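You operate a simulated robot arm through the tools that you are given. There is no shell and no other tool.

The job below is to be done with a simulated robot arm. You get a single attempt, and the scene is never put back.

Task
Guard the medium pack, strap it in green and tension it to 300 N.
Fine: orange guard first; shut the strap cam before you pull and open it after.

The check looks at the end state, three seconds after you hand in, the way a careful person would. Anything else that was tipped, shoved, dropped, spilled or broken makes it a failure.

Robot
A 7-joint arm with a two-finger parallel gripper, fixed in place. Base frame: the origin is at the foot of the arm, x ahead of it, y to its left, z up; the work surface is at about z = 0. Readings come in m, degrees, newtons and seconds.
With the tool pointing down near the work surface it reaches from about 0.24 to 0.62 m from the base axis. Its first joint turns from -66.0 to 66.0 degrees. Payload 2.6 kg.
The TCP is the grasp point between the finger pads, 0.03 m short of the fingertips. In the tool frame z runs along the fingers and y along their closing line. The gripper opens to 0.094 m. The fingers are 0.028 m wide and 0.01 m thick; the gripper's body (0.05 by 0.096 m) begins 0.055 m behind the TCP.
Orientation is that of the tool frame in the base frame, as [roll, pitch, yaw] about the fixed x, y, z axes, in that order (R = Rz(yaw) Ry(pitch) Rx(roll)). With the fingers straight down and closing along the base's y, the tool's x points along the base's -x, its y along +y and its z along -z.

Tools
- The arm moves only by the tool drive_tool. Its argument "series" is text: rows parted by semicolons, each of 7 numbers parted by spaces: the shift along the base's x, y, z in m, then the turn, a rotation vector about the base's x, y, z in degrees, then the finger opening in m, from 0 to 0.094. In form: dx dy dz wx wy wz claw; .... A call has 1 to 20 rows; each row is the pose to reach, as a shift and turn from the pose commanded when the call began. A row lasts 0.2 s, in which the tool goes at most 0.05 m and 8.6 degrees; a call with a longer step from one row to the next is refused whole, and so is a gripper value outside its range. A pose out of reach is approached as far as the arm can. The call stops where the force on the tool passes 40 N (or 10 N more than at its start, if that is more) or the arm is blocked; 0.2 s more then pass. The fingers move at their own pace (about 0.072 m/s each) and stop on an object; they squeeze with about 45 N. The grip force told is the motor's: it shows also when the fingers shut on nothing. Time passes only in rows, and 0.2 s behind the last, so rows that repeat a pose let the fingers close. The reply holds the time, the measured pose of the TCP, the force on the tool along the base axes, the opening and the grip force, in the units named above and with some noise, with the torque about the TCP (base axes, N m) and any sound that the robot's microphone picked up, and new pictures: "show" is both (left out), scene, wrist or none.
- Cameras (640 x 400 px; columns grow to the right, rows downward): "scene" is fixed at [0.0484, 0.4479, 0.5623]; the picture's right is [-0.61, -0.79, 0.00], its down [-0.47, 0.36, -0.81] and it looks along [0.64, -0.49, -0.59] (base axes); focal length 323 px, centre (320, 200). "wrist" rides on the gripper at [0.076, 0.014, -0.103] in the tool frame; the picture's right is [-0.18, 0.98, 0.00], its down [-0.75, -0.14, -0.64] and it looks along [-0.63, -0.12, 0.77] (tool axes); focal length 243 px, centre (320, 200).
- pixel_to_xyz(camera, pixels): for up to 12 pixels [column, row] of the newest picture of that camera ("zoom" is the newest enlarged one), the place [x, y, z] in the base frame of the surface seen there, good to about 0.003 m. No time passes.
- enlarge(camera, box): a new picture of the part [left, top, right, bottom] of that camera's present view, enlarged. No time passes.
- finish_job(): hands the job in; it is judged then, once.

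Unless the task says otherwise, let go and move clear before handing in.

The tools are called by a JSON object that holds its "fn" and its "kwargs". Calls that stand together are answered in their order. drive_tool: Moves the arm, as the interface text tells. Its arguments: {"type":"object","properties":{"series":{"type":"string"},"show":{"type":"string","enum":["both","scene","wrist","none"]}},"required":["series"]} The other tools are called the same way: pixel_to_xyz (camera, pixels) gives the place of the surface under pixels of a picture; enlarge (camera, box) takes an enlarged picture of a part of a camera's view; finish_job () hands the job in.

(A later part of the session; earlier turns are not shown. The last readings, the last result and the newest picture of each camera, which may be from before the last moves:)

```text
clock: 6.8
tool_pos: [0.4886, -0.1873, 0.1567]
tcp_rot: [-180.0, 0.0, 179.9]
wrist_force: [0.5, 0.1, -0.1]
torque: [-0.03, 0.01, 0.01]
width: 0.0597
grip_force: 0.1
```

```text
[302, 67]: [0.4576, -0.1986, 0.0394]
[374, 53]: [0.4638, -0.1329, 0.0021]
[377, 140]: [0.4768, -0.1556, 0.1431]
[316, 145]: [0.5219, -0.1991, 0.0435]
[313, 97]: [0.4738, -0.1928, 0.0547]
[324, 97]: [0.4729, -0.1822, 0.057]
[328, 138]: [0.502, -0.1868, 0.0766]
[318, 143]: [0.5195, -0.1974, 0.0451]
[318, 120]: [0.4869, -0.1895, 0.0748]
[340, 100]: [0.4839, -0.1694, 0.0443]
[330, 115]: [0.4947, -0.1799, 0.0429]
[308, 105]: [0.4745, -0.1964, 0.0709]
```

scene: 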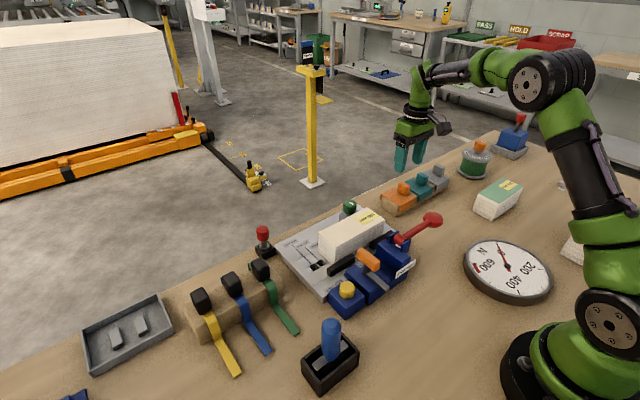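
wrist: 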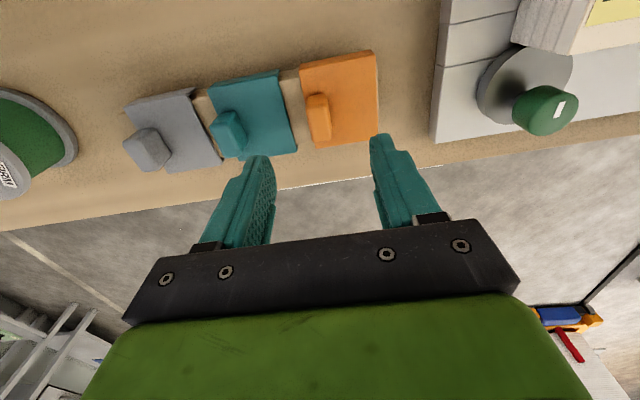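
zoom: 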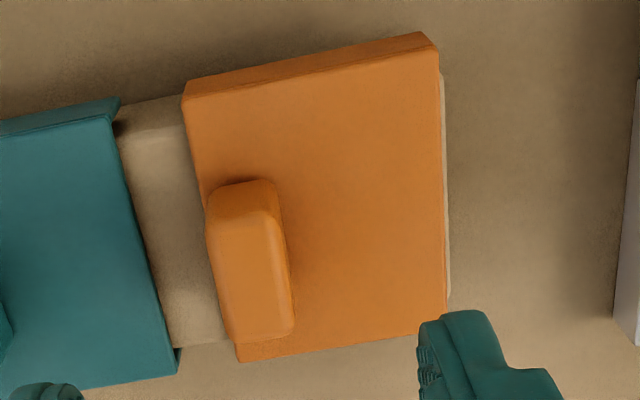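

The knob is centred near (0.488,-0.189) with its top at z≈0.076 and the guard plate at z≈0.044. I'll lower the tips to z≈0.05 and close on the knob.

{"fn": "drive_tool", "kwargs": {"series": "0 -0.0015 -0.04 0 0 0 0.06; 0 -0.0015 -0.065 0 0 0 0.06; 0 -0.0015 -0.077 0 0 0 0.06; 0 -0.0015 -0.077 0 0 0 0.06; 0 -0.0015 -0.077 0 0 0 0.0; 0 -0.0015 -0.077 0 0 0 0.0; 0 -0.0015 -0.077 0 0 0 0.0; 0 -0.0015 -0.077 0 0 0 0.0"}}

```text
clock: 8.6
tool_pos: [0.4882, -0.1892, 0.0806]
tcp_rot: [-180.0, 0.0, -180.0]
wrist_force: [-1.4, -0.8, 0.3]
torque: [0.01, 0.02, 0.0]
width: 0.0163
grip_force: 44.7
```

scene: 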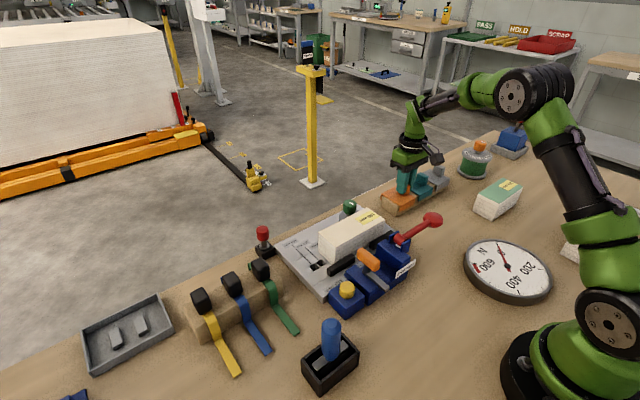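
wrist: 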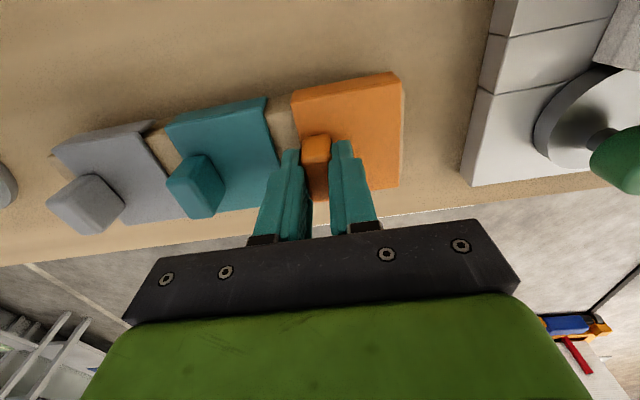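

The fingers stopped at 0.0163 m with 44.7 N, so the orange knob is held. I'll lift straight up and look.

{"fn": "drive_tool", "kwargs": {"series": "0 0 0.01 0 0 0 0; 0 0 0.03 0 0 0 0; 0 0 0.06 0 0 0 0; 0 0 0.1 0 0 0 0; 0 0 0.12 0 0 0 0; 0 0 0.12 0 0 0 0"}}

```text
clock: 10.0
tool_pos: [0.4886, -0.1891, 0.2002]
tcp_rot: [179.9, 0.1, -180.0]
wrist_force: [0.0, -0.8, -0.2]
torque: [-0.03, -0.02, 0.01]
width: 0.0166
grip_force: 45.1
```

scene: 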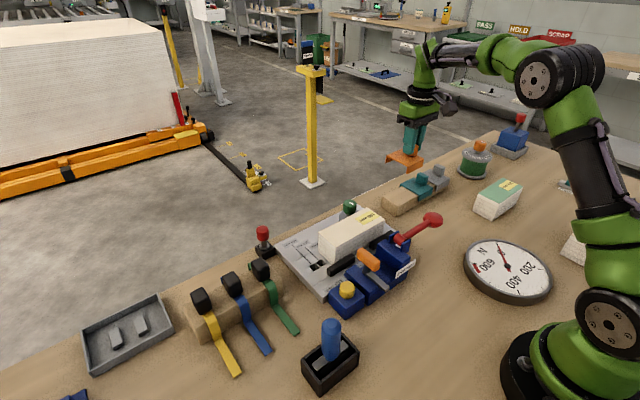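
wrist: 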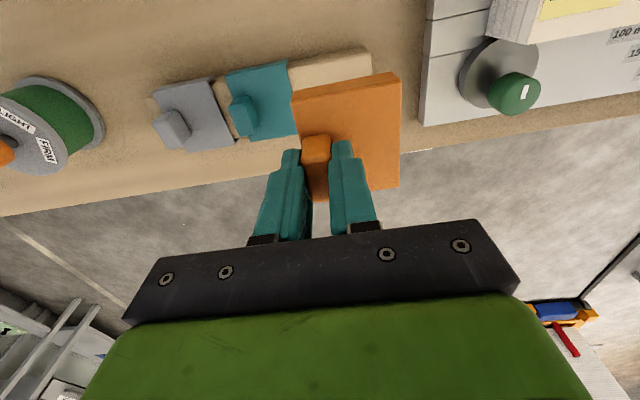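

The guard is lifted clean. I'll measure its edges and flanges in the air to know the offset from the tool.

{"fn": "enlarge", "kwargs": {"camera": "scene", "box": [375, 115, 440, 185]}}

{"fn": "enlarge", "kwargs": {"camera": "wrist", "box": [280, 60, 420, 210]}}

{"fn": "pixel_to_xyz", "kwargs": {"camera": "wrist", "pixels": [[295, 100], [392, 78], [396, 184], [375, 188], [345, 95], [385, 130], [398, 130], [395, 80], [310, 100], [298, 120], [316, 142], [370, 140]]}}

```text
5.71 times, centred on (408, 150) of scene
```

zoom: 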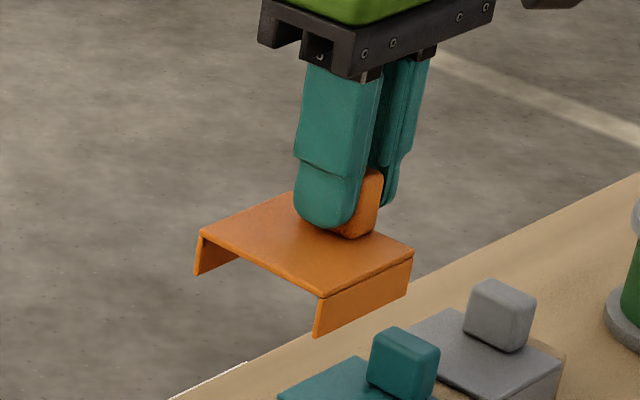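

```text
2.67 times, centred on (350, 135) of wrist
```

zoom: 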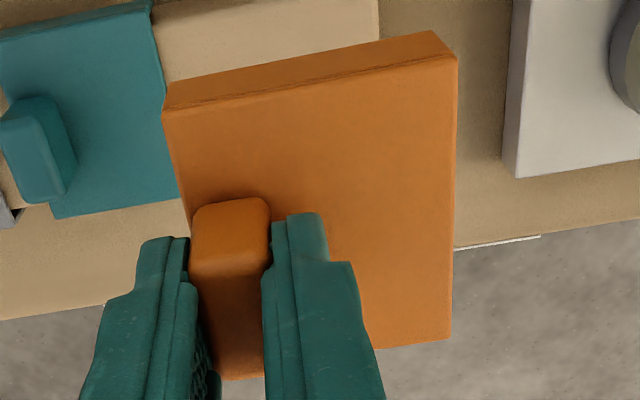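

```text
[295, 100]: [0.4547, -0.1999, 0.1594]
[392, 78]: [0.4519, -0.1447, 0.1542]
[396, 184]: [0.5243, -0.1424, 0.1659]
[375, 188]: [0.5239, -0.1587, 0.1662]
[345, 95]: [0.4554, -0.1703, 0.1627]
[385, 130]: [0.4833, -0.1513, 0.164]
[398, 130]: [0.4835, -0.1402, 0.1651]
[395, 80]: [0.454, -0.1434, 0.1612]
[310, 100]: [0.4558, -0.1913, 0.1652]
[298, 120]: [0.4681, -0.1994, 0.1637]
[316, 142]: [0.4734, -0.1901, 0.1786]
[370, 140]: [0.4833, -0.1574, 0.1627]
```

The guard spans y -0.201..-0.139 and x 0.4535..0.525 with the tool at (0.4886,-0.1891), its top 0.036 below the TCP. I'll carry it above the pack so its free lane lies over y≈0.052, then look.

{"fn": "drive_tool", "kwargs": {"series": "-0.01 0.0427 0 0 0 0 0; -0.02 0.0854 0 0 0 0 0; -0.03 0.1281 0 0 0 0 0; -0.04 0.1708 0 0 0 0 0; -0.05 0.2136 0 0 0 0 0; -0.05 0.2136 -0.03 0 0 0 0; -0.05 0.2136 -0.045 0 0 0 0; -0.05 0.2136 -0.045 0 0 0 0"}}

```text
clock: 11.8
tool_pos: [0.4389, 0.0239, 0.1536]
tcp_rot: [-179.9, -0.1, 179.9]
wrist_force: [-0.1, 0.5, -0.4]
torque: [0.0, -0.02, 0.03]
width: 0.0166
grip_force: 45.1
```

scene: 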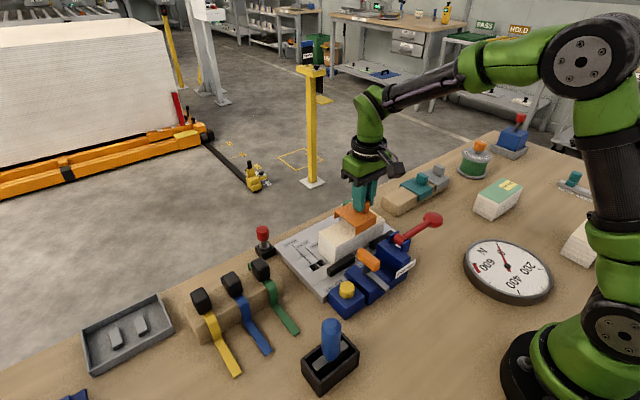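
wrist: 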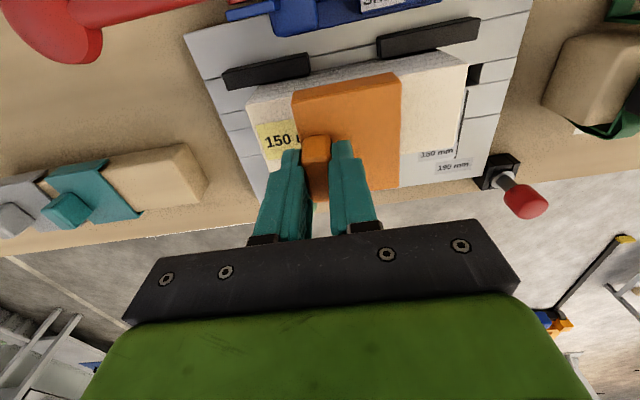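

{"fn": "enlarge", "kwargs": {"camera": "scene", "box": [300, 175, 410, 275]}}

{"fn": "pixel_to_xyz", "kwargs": {"camera": "zoom", "pixels": [[220, 140], [240, 132], [170, 265], [290, 225], [120, 200], [120, 192], [330, 155], [325, 185], [250, 170], [180, 215], [380, 160], [265, 150]]}}

{"fn": "pixel_to_xyz", "kwargs": {"camera": "wrist", "pixels": [[270, 95], [270, 88], [430, 65], [430, 70], [430, 145], [300, 100], [395, 78], [397, 180], [345, 95], [440, 60], [460, 80], [460, 130]]}}

```text
4.00 times, centred on (355, 225) of scene
```

zoom: 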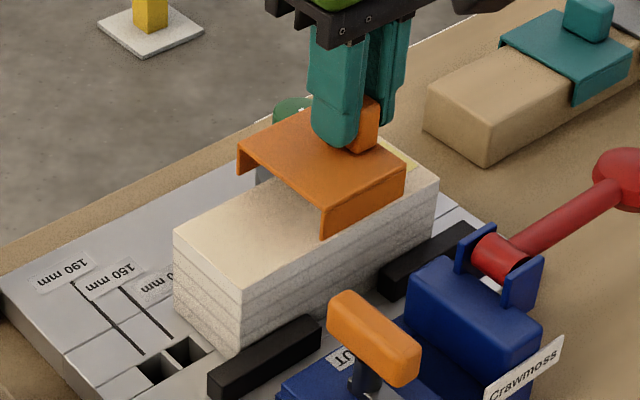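

```text
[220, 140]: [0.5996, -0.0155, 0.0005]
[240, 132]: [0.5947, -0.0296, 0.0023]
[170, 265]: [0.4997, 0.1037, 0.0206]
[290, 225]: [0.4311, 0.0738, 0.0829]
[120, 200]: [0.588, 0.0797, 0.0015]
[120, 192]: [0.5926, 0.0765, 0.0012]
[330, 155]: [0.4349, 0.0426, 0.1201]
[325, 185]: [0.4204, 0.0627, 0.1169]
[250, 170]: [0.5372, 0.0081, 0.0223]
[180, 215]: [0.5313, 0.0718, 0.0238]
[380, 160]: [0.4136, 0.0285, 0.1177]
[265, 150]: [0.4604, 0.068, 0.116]
```

```text
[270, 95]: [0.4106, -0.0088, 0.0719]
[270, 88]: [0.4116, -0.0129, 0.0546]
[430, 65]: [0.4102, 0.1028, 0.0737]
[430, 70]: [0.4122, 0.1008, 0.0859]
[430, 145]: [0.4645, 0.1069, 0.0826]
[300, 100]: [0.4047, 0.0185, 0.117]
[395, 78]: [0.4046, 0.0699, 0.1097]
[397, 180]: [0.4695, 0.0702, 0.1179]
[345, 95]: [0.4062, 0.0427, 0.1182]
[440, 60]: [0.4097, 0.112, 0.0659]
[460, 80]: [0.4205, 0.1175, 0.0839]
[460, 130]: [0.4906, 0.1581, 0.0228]
```

The guard's edges at x≈0.404 and 0.474 straddle the pack faces at 0.410 and 0.469, so it is aligned. I'll lower it gently until it seats.

{"fn": "drive_tool", "kwargs": {"series": "0 0 -0.008 0 0 0 0; 0 0 -0.015 0 0 0 0; 0 0 -0.02 0 0 0 0; 0 0 -0.024 0 0 0 0; 0 0 -0.026 0 0 0 0; 0 0 -0.027 0 0 0 0; 0 0 -0.027 0 0 0 0"}}

```text
clock: 13.4
tool_pos: [0.4396, 0.0233, 0.128]
tcp_rot: [180.0, 0.1, 179.9]
wrist_force: [0.4, -0.7, 0.4]
torque: [-0.01, 0.02, 0.0]
width: 0.0164
grip_force: 44.7
```

scene: 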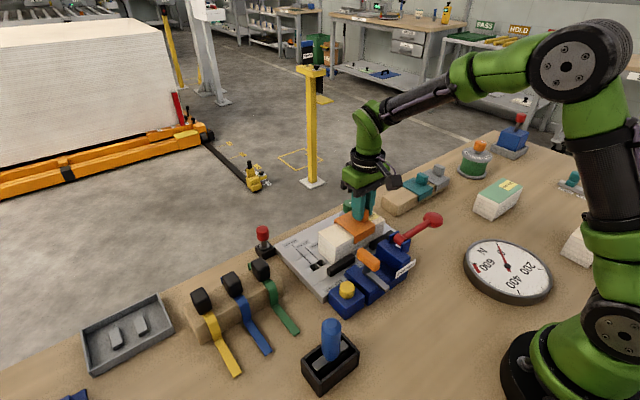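
wrist: 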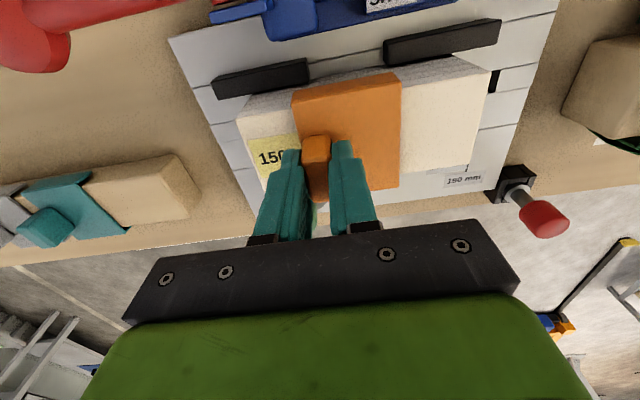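

No contact force yet at z=0.128; I'll keep lowering in 1 mm steps.

{"fn": "drive_tool", "kwargs": {"series": "0 0 -0.001 0 0 0 0; 0 0 -0.002 0 0 0 0; 0 0 -0.003 0 0 0 0; 0 0 -0.003 0 0 0 0", "show": "scene"}}

{"fn": "enlarge", "kwargs": {"camera": "scene", "box": [310, 180, 410, 270]}}

```text
clock: 14.4
tool_pos: [0.4393, 0.0232, 0.1241]
tcp_rot: [179.9, 0.0, 180.0]
wrist_force: [0.1, -0.4, -0.4]
torque: [-0.01, -0.01, -0.03]
width: 0.0166
grip_force: 44.5
```

scene: 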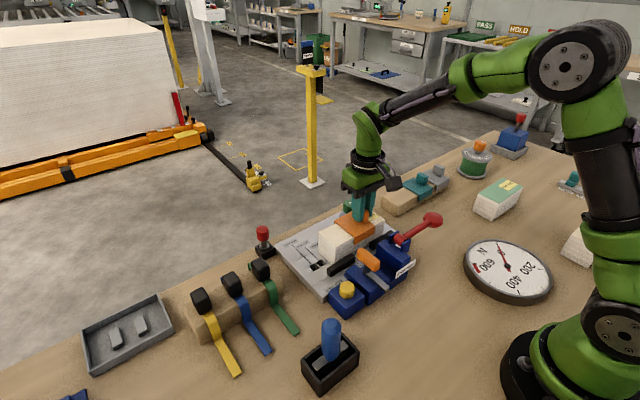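

```text
4.44 times, centred on (360, 225) of scene
```

zoom: 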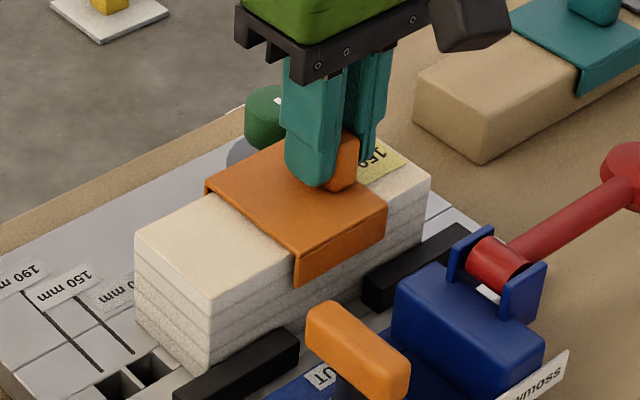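

The guard straddles the pack and is nearly seated. I'll lower 1–2 mm more until a contact force shows.

{"fn": "drive_tool", "kwargs": {"series": "0 0 -0.001 0 0 0 0; 0 0 -0.001 0 0 0 0", "show": "none"}}

```text
clock: 15.0
tool_pos: [0.4386, 0.024, 0.1244]
tcp_rot: [-180.0, 0.0, -180.0]
wrist_force: [-1.0, 0.2, 1.9]
torque: [0.02, -0.02, -0.03]
width: 0.0166
grip_force: 44.6
```

{"fn": "drive_tool", "kwargs": {"series": "0 0 -0.001 0 0 0 0; 0 0 -0.001 0 0 0 0", "show": "none"}}

```text
clock: 15.6
tool_pos: [0.439, 0.0248, 0.1239]
tcp_rot: [180.0, 0.2, -180.0]
wrist_force: [-5.4, -0.4, 16.7]
torque: [0.12, 0.35, 0.08]
width: 0.0168
grip_force: 45.1
```

The upward force rose to 16.7 N, so the guard is seated on the pack. I'll ease up 1 mm, open, and rise straight up.

{"fn": "drive_tool", "kwargs": {"series": "0 0 0.0015 0 0 0 0; 0 0 0.0015 0 0 0 0.034; 0 0 0.0015 0 0 0 0.034; 0 0 0.02 0 0 0 0.04; 0 0 0.05 0 0 0 0.05; 0 0 0.09 0 0 0 0.05; 0 0 0.12 0 0 0 0.05; 0 0 0.12 0 0 0 0.05"}}

{"fn": "enlarge", "kwargs": {"camera": "scene", "box": [310, 180, 410, 270]}}

{"fn": "pixel_to_xyz", "kwargs": {"camera": "zoom", "pixels": [[212, 188], [285, 143], [380, 205], [298, 252], [270, 210], [330, 160], [305, 155], [340, 180], [330, 140], [350, 165], [180, 230], [250, 265]]}}

```text
clock: 17.4
tool_pos: [0.4391, 0.024, 0.2446]
tcp_rot: [179.9, 0.0, -180.0]
wrist_force: [-0.2, -0.5, -0.9]
torque: [-0.02, 0.01, 0.0]
width: 0.05
grip_force: 0.0
```

scene: 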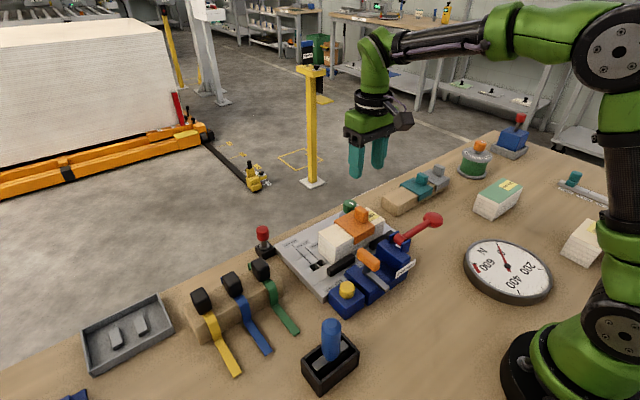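
wrist: 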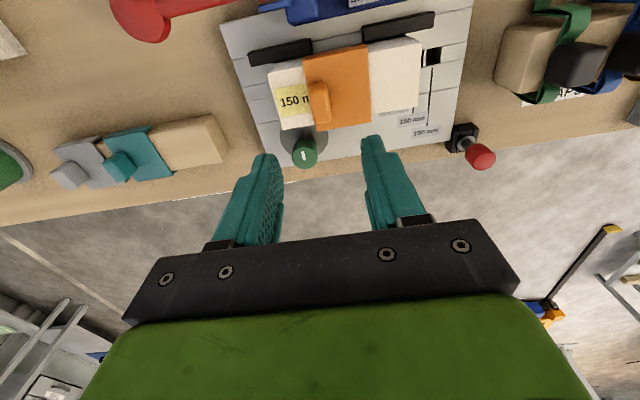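

```text
4.44 times, centred on (360, 225) of scene
```

zoom: 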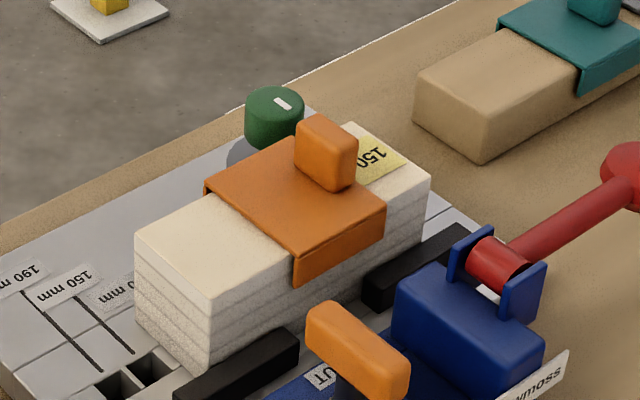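

```text
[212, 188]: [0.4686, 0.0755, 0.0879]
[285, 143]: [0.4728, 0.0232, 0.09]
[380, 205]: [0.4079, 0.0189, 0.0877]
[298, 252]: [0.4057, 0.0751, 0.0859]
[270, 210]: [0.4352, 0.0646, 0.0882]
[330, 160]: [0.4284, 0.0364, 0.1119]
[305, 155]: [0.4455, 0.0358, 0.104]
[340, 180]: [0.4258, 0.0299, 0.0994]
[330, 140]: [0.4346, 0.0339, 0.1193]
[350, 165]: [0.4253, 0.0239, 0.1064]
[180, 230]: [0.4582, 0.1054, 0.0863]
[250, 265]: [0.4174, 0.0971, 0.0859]
```

The guard is seated at y≈0.013–0.077 with its knob's +y face at y≈0.033, leaving a lane for the strap at y≈0.053. I'll now move above the green strap's grip while turning the tool -90° so the fingers close along x.

{"fn": "drive_tool", "kwargs": {"series": "0.001 0.023 0 0 0 -8.2 0.06; 0.002 0.046 0 0 0 -16.4 0.06; 0.003 0.069 0 0 0 -24.6 0.06; 0.005 0.092 0 0 0 -32.8 0.06; 0.006 0.115 0 0 0 -41 0.06; 0.007 0.138 0 0 0 -49.2 0.06; 0.008 0.161 0 0 0 -57.4 0.06; 0.009 0.184 0 0 0 -65.6 0.06; 0.011 0.207 0 0 0 -73.8 0.06; 0.012 0.23 0 0 0 -82 0.06; 0.013 0.253 0 0 0 -90 0.06; 0.013 0.253 0 0 0 -90 0.06"}}

```text
clock: 20.0
tool_pos: [0.453, 0.2778, 0.2433]
tcp_rot: [180.0, -0.1, 89.8]
wrist_force: [-0.2, -0.1, -0.5]
torque: [0.03, 0.01, -0.01]
width: 0.0597
grip_force: 0.1
```

scene: 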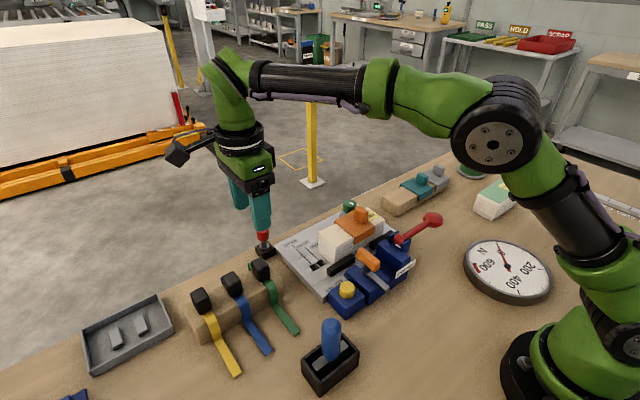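
wrist: 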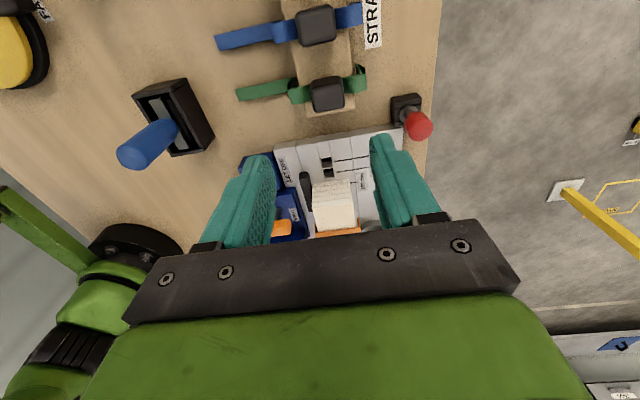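

The -90° turn succeeded; the green strap's grip appears at wrist (326,93). I'll measure it from here.

{"fn": "enlarge", "kwargs": {"camera": "wrist", "box": [225, 50, 385, 130]}}

{"fn": "pixel_to_xyz", "kwargs": {"camera": "zoom", "pixels": [[345, 125], [445, 115], [360, 225], [465, 220], [400, 180], [400, 230], [290, 170], [320, 170], [500, 150], [530, 150], [120, 180], [60, 180]]}}

{"fn": "enlarge", "kwargs": {"camera": "scene", "box": [240, 250, 304, 340]}}

{"fn": "pixel_to_xyz", "kwargs": {"camera": "zoom", "pixels": [[240, 60], [265, 38], [302, 65], [285, 85], [290, 130], [303, 110], [240, 90], [280, 120], [350, 150], [330, 110], [200, 110], [300, 145]]}}

```text
4.00 times, centred on (305, 90) of wrist
```

zoom: 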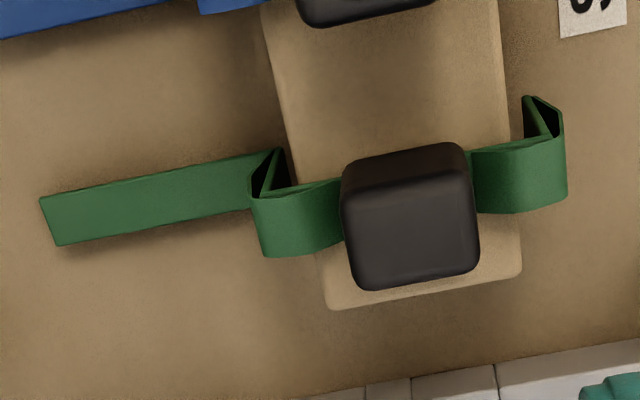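

```text
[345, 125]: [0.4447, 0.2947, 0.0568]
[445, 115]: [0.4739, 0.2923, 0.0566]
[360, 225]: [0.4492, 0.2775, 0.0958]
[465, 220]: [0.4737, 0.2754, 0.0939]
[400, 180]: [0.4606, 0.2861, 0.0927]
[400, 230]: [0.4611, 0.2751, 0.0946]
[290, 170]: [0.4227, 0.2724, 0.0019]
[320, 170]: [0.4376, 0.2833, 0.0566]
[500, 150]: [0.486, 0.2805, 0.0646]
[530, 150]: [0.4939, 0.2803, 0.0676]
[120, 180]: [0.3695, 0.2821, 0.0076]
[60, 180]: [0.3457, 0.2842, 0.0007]
```

```text
4.44 times, centred on (272, 295) of scene
```

zoom: 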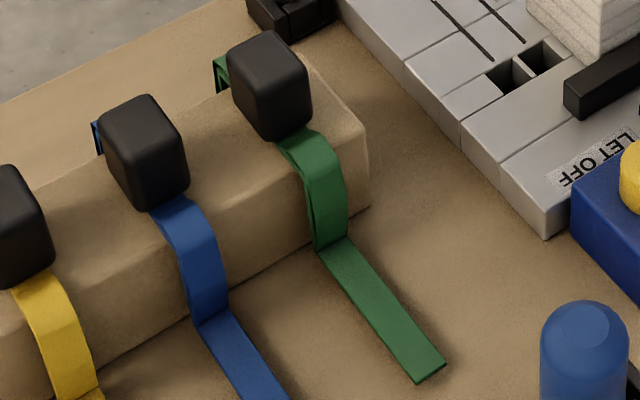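

```text
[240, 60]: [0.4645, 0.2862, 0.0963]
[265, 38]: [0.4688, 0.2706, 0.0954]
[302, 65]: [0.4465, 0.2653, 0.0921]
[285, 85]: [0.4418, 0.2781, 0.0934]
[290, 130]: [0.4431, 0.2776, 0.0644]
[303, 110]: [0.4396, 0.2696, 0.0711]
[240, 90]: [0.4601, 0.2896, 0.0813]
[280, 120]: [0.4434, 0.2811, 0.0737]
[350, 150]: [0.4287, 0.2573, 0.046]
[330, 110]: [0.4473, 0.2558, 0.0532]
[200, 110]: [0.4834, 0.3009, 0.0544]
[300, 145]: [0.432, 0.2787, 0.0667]
```

The grip block is centred near (0.457,0.277) with its top at z≈0.096 and the strap shoulders at z≈0.068. I'll descend so the tips stop at z≈0.072 and close along x.

{"fn": "drive_tool", "kwargs": {"series": "0.004 -0.001 -0.04 0 0 0 0.06; 0.004 -0.001 -0.08 0 0 0 0.06; 0.004 -0.001 -0.11 0 0 0 0.06; 0.004 -0.001 -0.13 0 0 0 0.06; 0.004 -0.001 -0.141 0 0 0 0.06; 0.004 -0.001 -0.141 0 0 0 0.06; 0.004 -0.001 -0.141 0 0 0 0; 0.004 -0.001 -0.141 0 0 0 0; 0.004 -0.001 -0.141 0 0 0 0; 0.004 -0.001 -0.141 0 0 0 0"}}

{"fn": "enlarge", "kwargs": {"camera": "scene", "box": [210, 200, 320, 340]}}

```text
clock: 22.2
tool_pos: [0.4555, 0.2757, 0.1014]
tcp_rot: [180.0, 0.1, 90.1]
wrist_force: [-0.7, -0.1, 1.2]
torque: [0.03, 0.01, 0.03]
width: 0.0331
grip_force: 44.8
```

scene: 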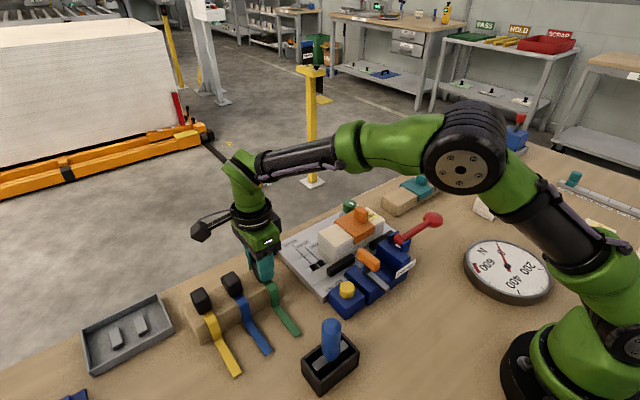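
wrist: 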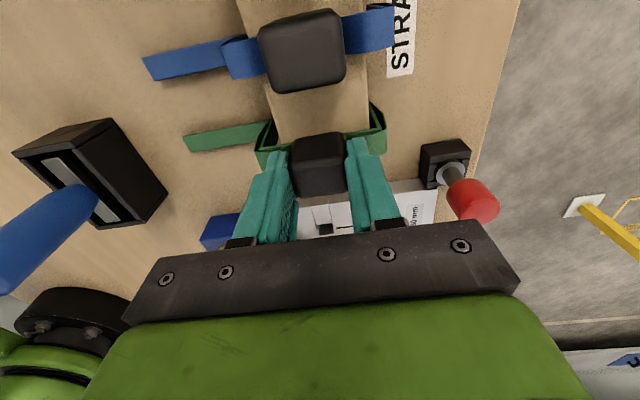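

```text
2.86 times, centred on (265, 270) of scene
```

zoom: 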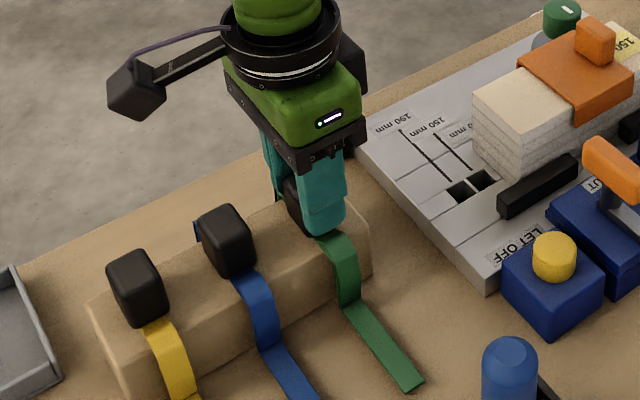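

The grip block is held (0.0331 m, 44.8 N). I'll lift slowly and watch the force in case the strap's legs catch on the rack.

{"fn": "drive_tool", "kwargs": {"series": "0 0 0.005 0 0 0 0; 0 0 0.015 0 0 0 0; 0 0 0.03 0 0 0 0; 0 0 0.05 0 0 0 0; 0 0 0.08 0 0 0 0; 0 0 0.12 0 0 0 0; 0 0 0.15 0 0 0 0; 0 0 0.15 0 0 0 0"}}

{"fn": "enlarge", "kwargs": {"camera": "scene", "box": [190, 140, 320, 340]}}

```text
clock: 24.0
tool_pos: [0.4572, 0.2749, 0.2511]
tcp_rot: [179.9, 0.0, 90.0]
wrist_force: [2.4, 0.1, -0.7]
torque: [0.01, 0.01, -0.02]
width: 0.0329
grip_force: 45.0
```

scene: 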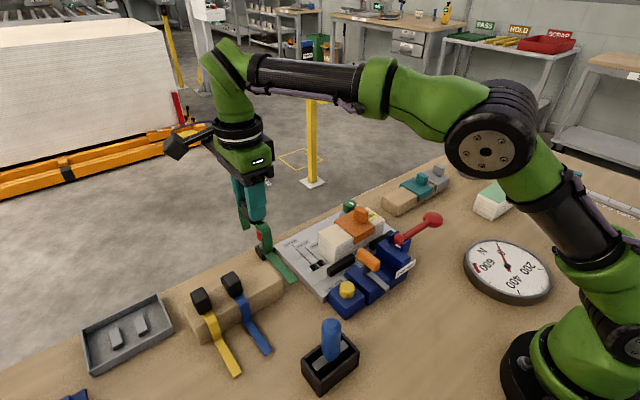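
wrist: 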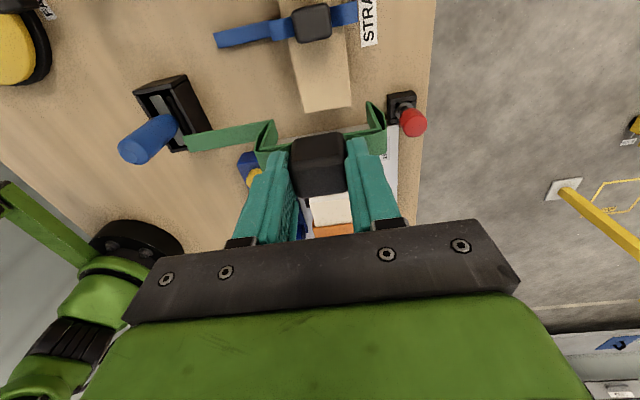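

```text
2.00 times, centred on (255, 240) of scene
```

zoom: 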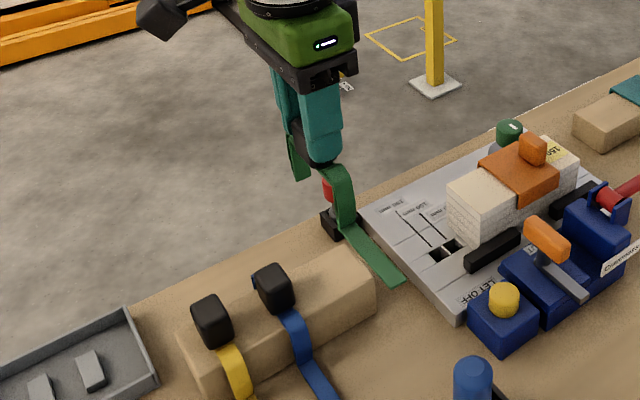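

The green strap is up and level. I'll measure the legs and tail relative to the tool.

{"fn": "enlarge", "kwargs": {"camera": "scene", "box": [225, 180, 305, 290]}}

{"fn": "pixel_to_xyz", "kwargs": {"camera": "zoom", "pixels": [[320, 255], [340, 290], [360, 315], [400, 345], [430, 365], [285, 180], [310, 190], [330, 220], [255, 170], [245, 215], [265, 230], [300, 160]]}}

{"fn": "pixel_to_xyz", "kwargs": {"camera": "wrist", "pixels": [[200, 141], [230, 135], [260, 130], [268, 150], [262, 145], [375, 110], [380, 140], [372, 145], [368, 120], [190, 145], [245, 138], [275, 140]]}}

```text
3.64 times, centred on (265, 235) of scene
```

zoom: 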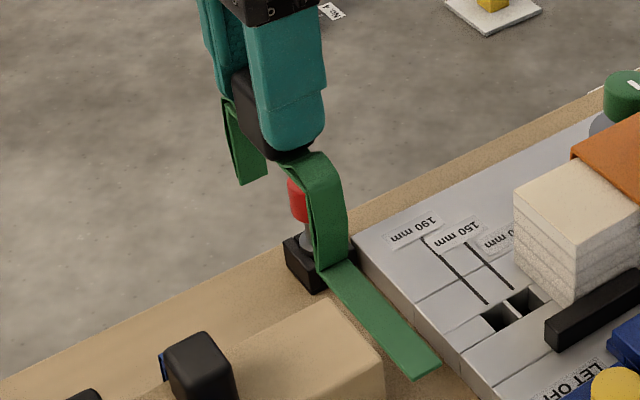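

```text
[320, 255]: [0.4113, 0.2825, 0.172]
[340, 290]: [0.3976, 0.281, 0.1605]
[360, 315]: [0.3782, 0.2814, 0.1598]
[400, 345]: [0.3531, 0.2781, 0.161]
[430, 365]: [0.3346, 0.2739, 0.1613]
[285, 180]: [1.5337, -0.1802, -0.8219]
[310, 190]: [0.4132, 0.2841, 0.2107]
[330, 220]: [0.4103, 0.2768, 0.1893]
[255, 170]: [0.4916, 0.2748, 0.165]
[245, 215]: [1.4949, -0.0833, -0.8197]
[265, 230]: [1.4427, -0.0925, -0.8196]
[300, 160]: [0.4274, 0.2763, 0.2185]
```

```text
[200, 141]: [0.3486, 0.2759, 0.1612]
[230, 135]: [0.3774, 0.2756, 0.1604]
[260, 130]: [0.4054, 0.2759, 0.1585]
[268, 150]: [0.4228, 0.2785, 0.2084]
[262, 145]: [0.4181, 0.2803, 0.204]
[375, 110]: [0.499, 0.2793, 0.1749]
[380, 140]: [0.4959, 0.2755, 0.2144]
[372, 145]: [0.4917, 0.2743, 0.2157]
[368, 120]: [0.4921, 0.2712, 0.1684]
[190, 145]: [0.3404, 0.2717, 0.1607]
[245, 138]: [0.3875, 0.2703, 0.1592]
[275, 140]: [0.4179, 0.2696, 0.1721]
```

The tail sits 0.0905 m below the TCP and ends 0.126 m behind it; I need the back leg's inner face more exactly. I'll enlarge it in the wrist view.

{"fn": "enlarge", "kwargs": {"camera": "wrist", "box": [240, 90, 400, 190]}}

{"fn": "pixel_to_xyz", "kwargs": {"camera": "zoom", "pixels": [[510, 70], [530, 100], [555, 110], [570, 140], [505, 45], [520, 55], [575, 170], [505, 120], [110, 130], [85, 170], [75, 200], [125, 170]]}}

{"fn": "enlarge", "kwargs": {"camera": "scene", "box": [235, 185, 295, 255]}}

{"fn": "pixel_to_xyz", "kwargs": {"camera": "zoom", "pixels": [[210, 150], [225, 175], [240, 190], [195, 120], [200, 160], [215, 205], [230, 205], [300, 250], [320, 170], [310, 200], [345, 280], [295, 160]]}}

```text
4.00 times, centred on (320, 140) of wrist
```

zoom: 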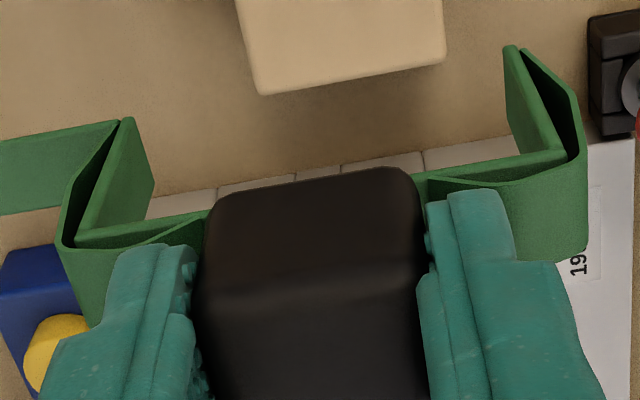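

```text
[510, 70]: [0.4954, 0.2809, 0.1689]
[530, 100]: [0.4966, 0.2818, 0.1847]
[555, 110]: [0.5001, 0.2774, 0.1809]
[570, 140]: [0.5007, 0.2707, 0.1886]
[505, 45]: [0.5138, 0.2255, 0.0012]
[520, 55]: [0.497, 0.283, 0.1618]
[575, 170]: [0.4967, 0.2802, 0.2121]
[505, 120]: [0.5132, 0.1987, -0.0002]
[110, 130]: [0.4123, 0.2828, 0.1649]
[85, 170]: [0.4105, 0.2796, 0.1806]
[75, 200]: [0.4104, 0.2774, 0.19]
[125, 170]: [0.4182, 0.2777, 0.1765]
```

```text
5.71 times, centred on (265, 220) of scene
```

zoom: 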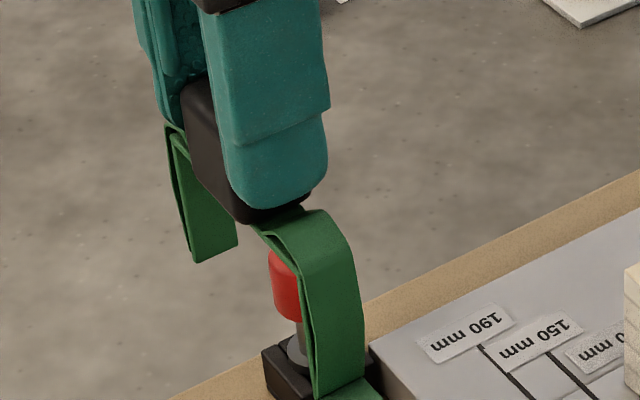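

```text
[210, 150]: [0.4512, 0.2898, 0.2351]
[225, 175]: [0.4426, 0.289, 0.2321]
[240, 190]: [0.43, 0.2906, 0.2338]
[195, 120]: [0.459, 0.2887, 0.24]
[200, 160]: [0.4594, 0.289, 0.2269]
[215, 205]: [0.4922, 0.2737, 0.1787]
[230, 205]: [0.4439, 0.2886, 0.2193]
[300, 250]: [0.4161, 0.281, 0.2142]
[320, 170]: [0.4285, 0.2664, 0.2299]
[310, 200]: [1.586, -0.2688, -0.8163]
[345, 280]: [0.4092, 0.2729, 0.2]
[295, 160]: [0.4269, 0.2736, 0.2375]
```

The strap's inner gap is about x=0.418..0.492 around the TCP (0.457), roughly centred 0.002 behind it. I'll carry it above the guard at (0.4415,0.053) and look again.

{"fn": "drive_tool", "kwargs": {"series": "-0.003 -0.0444 0 0 0 0 0; -0.006 -0.0888 0 0 0 0 0; -0.009 -0.1332 0 0 0 0 0; -0.012 -0.1776 0 0 0 0 0; -0.0157 -0.2219 0 0 0 0 0; -0.0157 -0.2219 -0.02 0 0 0 0; -0.0157 -0.2219 -0.04 0 0 0 0; -0.0157 -0.2219 -0.04 0 0 0 0"}}

{"fn": "enlarge", "kwargs": {"camera": "scene", "box": [290, 150, 430, 300]}}

{"fn": "enlarge", "kwargs": {"camera": "wrist", "box": [200, 60, 440, 230]}}

```text
clock: 25.8
tool_pos: [0.4403, 0.0543, 0.2108]
tcp_rot: [179.9, 0.1, 90.0]
wrist_force: [0.3, -0.1, -1.8]
torque: [-0.02, 0.02, 0.04]
width: 0.0329
grip_force: 45.0
```

scene: 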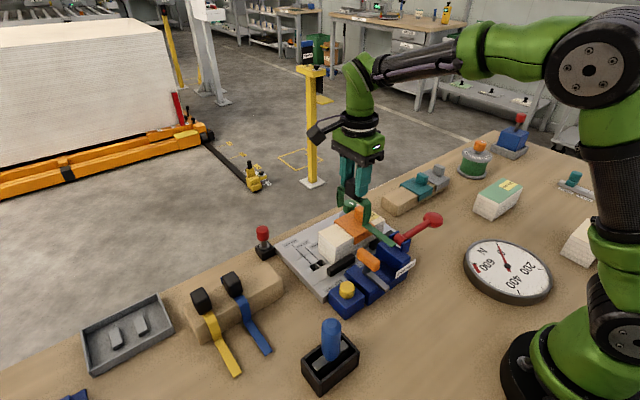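
wrist: 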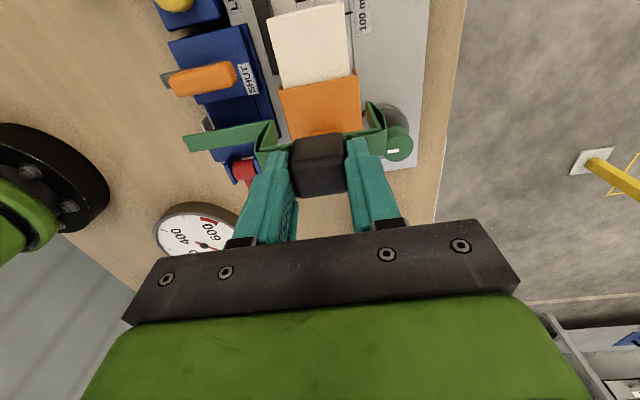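

```text
2.67 times, centred on (360, 225) of scene
```

zoom: 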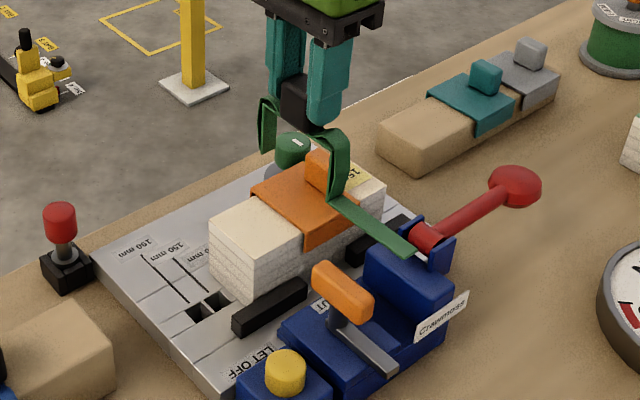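

```text
2.35 times, centred on (320, 145) of wrist
```

zoom: 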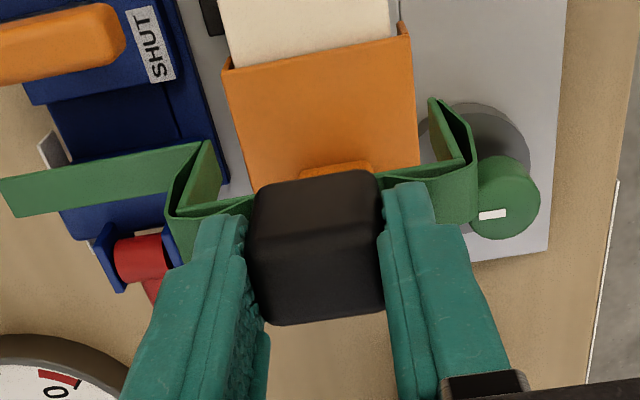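

From this view I can compare the guard's edges with the strap's legs; I'll measure both.

{"fn": "pixel_to_xyz", "kwargs": {"camera": "zoom", "pixels": [[234, 90], [242, 130], [407, 60], [413, 110], [320, 120], [60, 175], [120, 165], [205, 170], [195, 190], [440, 130], [450, 150], [330, 170]]}}

{"fn": "enlarge", "kwargs": {"camera": "wrist", "box": [255, 95, 405, 175]}}

{"fn": "pixel_to_xyz", "kwargs": {"camera": "zoom", "pixels": [[80, 130], [75, 170], [100, 190], [60, 215], [480, 80], [500, 110], [530, 120], [515, 60], [120, 100], [130, 150], [455, 100], [30, 190]]}}

```text
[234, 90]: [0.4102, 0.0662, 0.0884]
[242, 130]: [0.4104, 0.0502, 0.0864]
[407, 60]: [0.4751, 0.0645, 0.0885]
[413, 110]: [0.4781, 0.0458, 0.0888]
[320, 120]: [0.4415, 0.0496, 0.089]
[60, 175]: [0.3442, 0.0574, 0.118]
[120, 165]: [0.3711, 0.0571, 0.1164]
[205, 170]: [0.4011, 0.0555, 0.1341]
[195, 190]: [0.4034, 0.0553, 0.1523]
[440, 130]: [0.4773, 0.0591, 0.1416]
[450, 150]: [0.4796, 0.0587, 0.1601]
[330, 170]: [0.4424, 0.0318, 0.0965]
```

```text
4.27 times, centred on (330, 135) of wrist
```

zoom: 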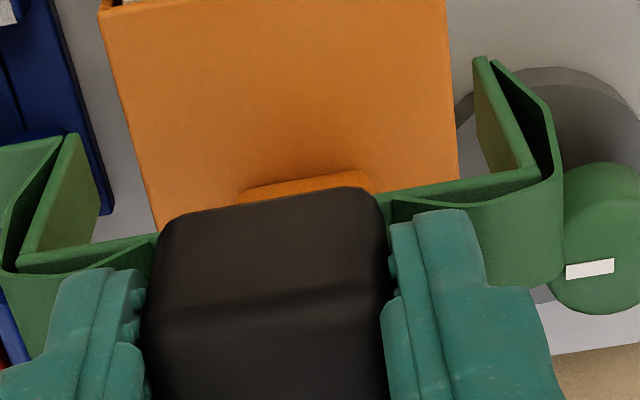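

```text
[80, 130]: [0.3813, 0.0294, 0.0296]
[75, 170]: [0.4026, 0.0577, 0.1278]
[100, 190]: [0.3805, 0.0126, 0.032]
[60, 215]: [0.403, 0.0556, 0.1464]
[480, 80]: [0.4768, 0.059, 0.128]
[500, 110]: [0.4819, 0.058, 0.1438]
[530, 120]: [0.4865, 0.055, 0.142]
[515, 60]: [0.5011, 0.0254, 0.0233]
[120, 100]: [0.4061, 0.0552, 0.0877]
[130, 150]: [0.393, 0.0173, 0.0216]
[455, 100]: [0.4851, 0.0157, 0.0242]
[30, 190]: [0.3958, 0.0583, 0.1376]
```

In the same view the guard spans x≈0.407–0.477 and the strap's inner faces ≈0.403–0.4775, while the tail is ~2 mm to +y of the tool. I'll nudge +1 mm in x, -2 mm in y and lower to just above the guard.

{"fn": "drive_tool", "kwargs": {"series": "0.0012 -0.0023 -0.01 0 0 0 0; 0.0012 -0.0023 -0.024 0 0 0 0; 0.0012 -0.0023 -0.024 0 0 0 0"}}

{"fn": "enlarge", "kwargs": {"camera": "scene", "box": [310, 170, 430, 290]}}

{"fn": "enlarge", "kwargs": {"camera": "wrist", "box": [240, 85, 400, 175]}}

```text
clock: 26.6
tool_pos: [0.4423, 0.0535, 0.1876]
tcp_rot: [-179.9, 0.0, 89.9]
wrist_force: [0.5, -0.5, -0.7]
torque: [0.01, 0.0, 0.0]
width: 0.0331
grip_force: 45.3
```

scene: 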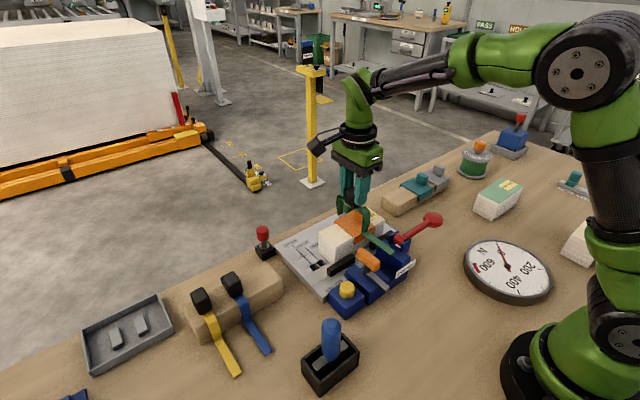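
wrist: 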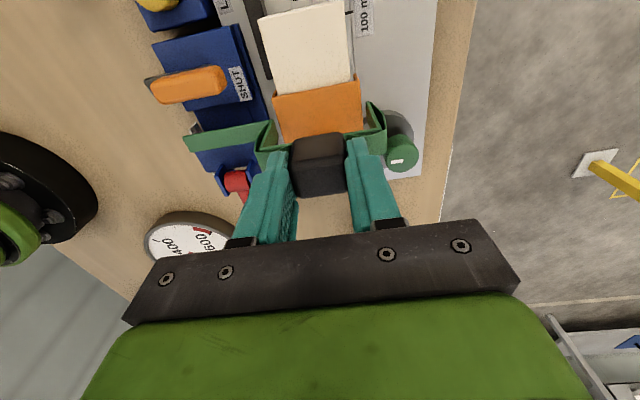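

```text
3.33 times, centred on (370, 230) of scene
```

zoom: 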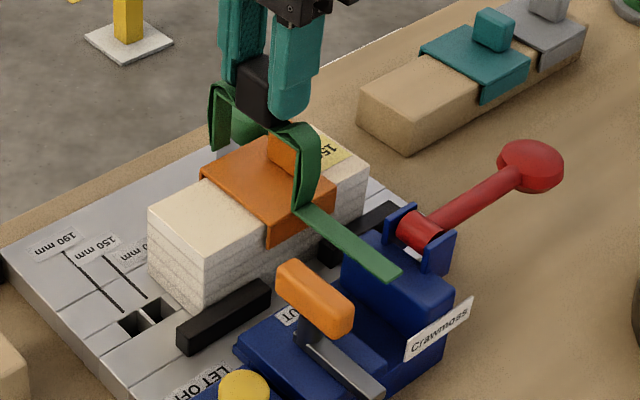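

```text
4.00 times, centred on (320, 130) of wrist
```

zoom: 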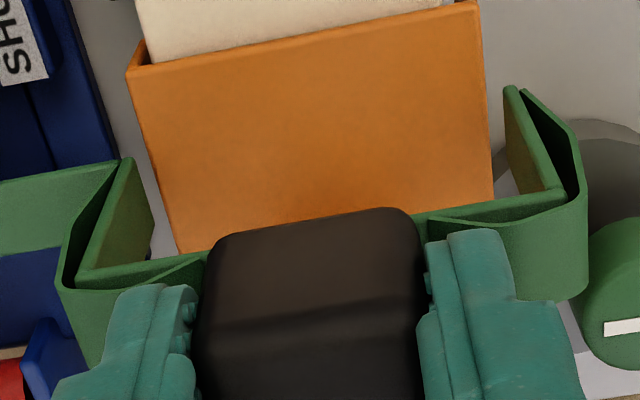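

At the guard's level the gaps between strap legs and guard edges look equal (about 25 zoom px each side), so x is centred. I'll lower in decreasing steps and stop a few mm short.

{"fn": "drive_tool", "kwargs": {"series": "0 0 -0.01 0 0 0 0; 0 0 -0.02 0 0 0 0; 0 0 -0.03 0 0 0 0; 0 0 -0.038 0 0 0 0; 0 0 -0.044 0 0 0 0; 0 0 -0.048 0 0 0 0; 0 0 -0.048 0 0 0 0"}}

{"fn": "enlarge", "kwargs": {"camera": "scene", "box": [310, 170, 430, 290]}}

{"fn": "enlarge", "kwargs": {"camera": "wrist", "box": [180, 65, 420, 205]}}

```text
clock: 28.2
tool_pos: [0.442, 0.0514, 0.1398]
tcp_rot: [179.9, 0.0, 89.9]
wrist_force: [-0.4, -0.3, -0.4]
torque: [0.01, 0.02, -0.01]
width: 0.0329
grip_force: 44.5
```

scene: 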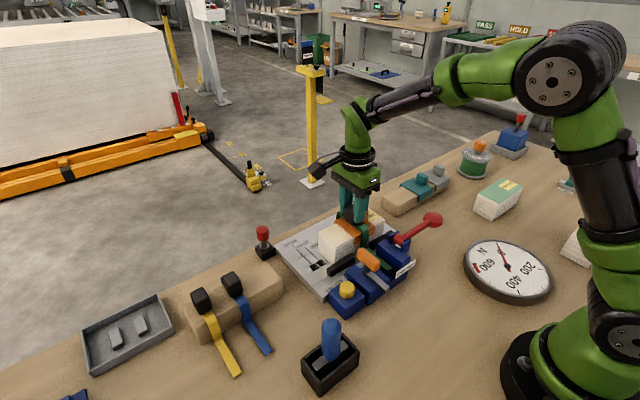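
wrist: 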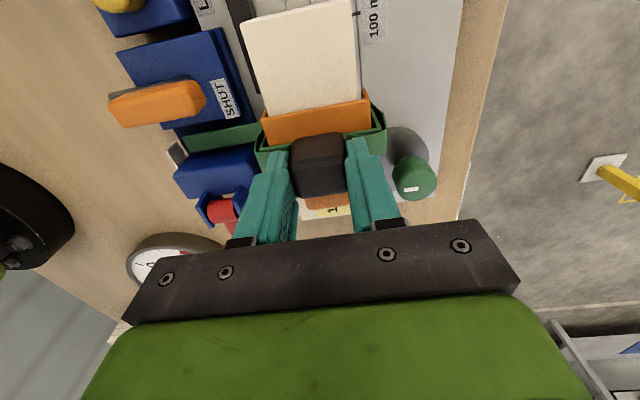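

```text
3.33 times, centred on (370, 230) of scene
```

zoom: 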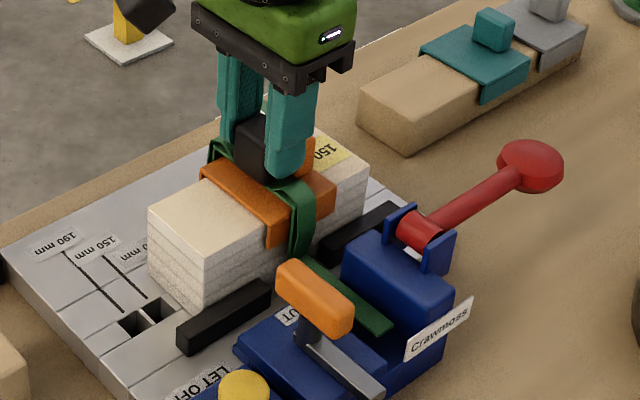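

```text
2.67 times, centred on (300, 135) of wrist
```

zoom: 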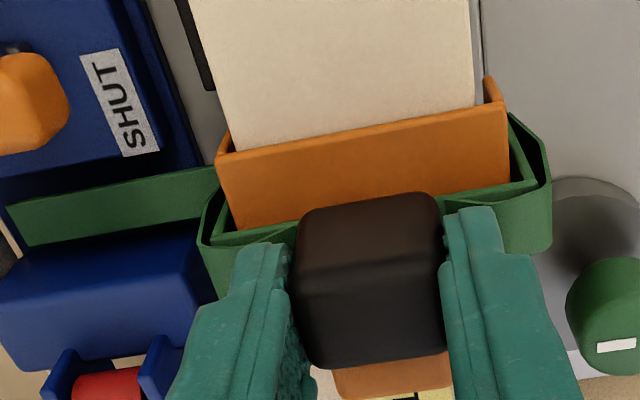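

The strap straddles the guard and the tail lies in the channel between cam block and tensioner. I'll lower in 1–2 mm steps until contact.

{"fn": "drive_tool", "kwargs": {"series": "0 0 -0.002 0 0 0 0; 0 0 -0.004 0 0 0 0; 0 0 -0.004 0 0 0 0", "show": "none"}}

```text
clock: 29.0
tool_pos: [0.4412, 0.0514, 0.1364]
tcp_rot: [-180.0, -0.1, 89.9]
wrist_force: [0.5, 0.1, -0.8]
torque: [-0.03, 0.0, 0.0]
width: 0.0329
grip_force: 45.0
```

{"fn": "drive_tool", "kwargs": {"series": "0 0 -0.001 0 0 0 0; 0 0 -0.002 0 0 0 0; 0 0 -0.002 0 0 0 0", "show": "none"}}

```text
clock: 29.8
tool_pos: [0.4407, 0.0519, 0.1346]
tcp_rot: [-179.9, 0.0, 90.0]
wrist_force: [0.6, 0.2, -1.2]
torque: [0.02, -0.03, -0.01]
width: 0.0329
grip_force: 45.2
```

The readings still show no contact at z=0.1346. I'll continue 1 mm at a time.

{"fn": "drive_tool", "kwargs": {"series": "0 0 -0.001 0 0 0 0; 0 0 -0.002 0 0 0 0; 0 0 -0.002 0 0 0 0", "show": "none"}}

```text
clock: 30.6
tool_pos: [0.4418, 0.0528, 0.1332]
tcp_rot: [179.8, 0.0, 90.0]
wrist_force: [-3.4, -1.0, 20.0]
torque: [-0.04, 0.32, -0.01]
width: 0.0329
grip_force: 45.3
```

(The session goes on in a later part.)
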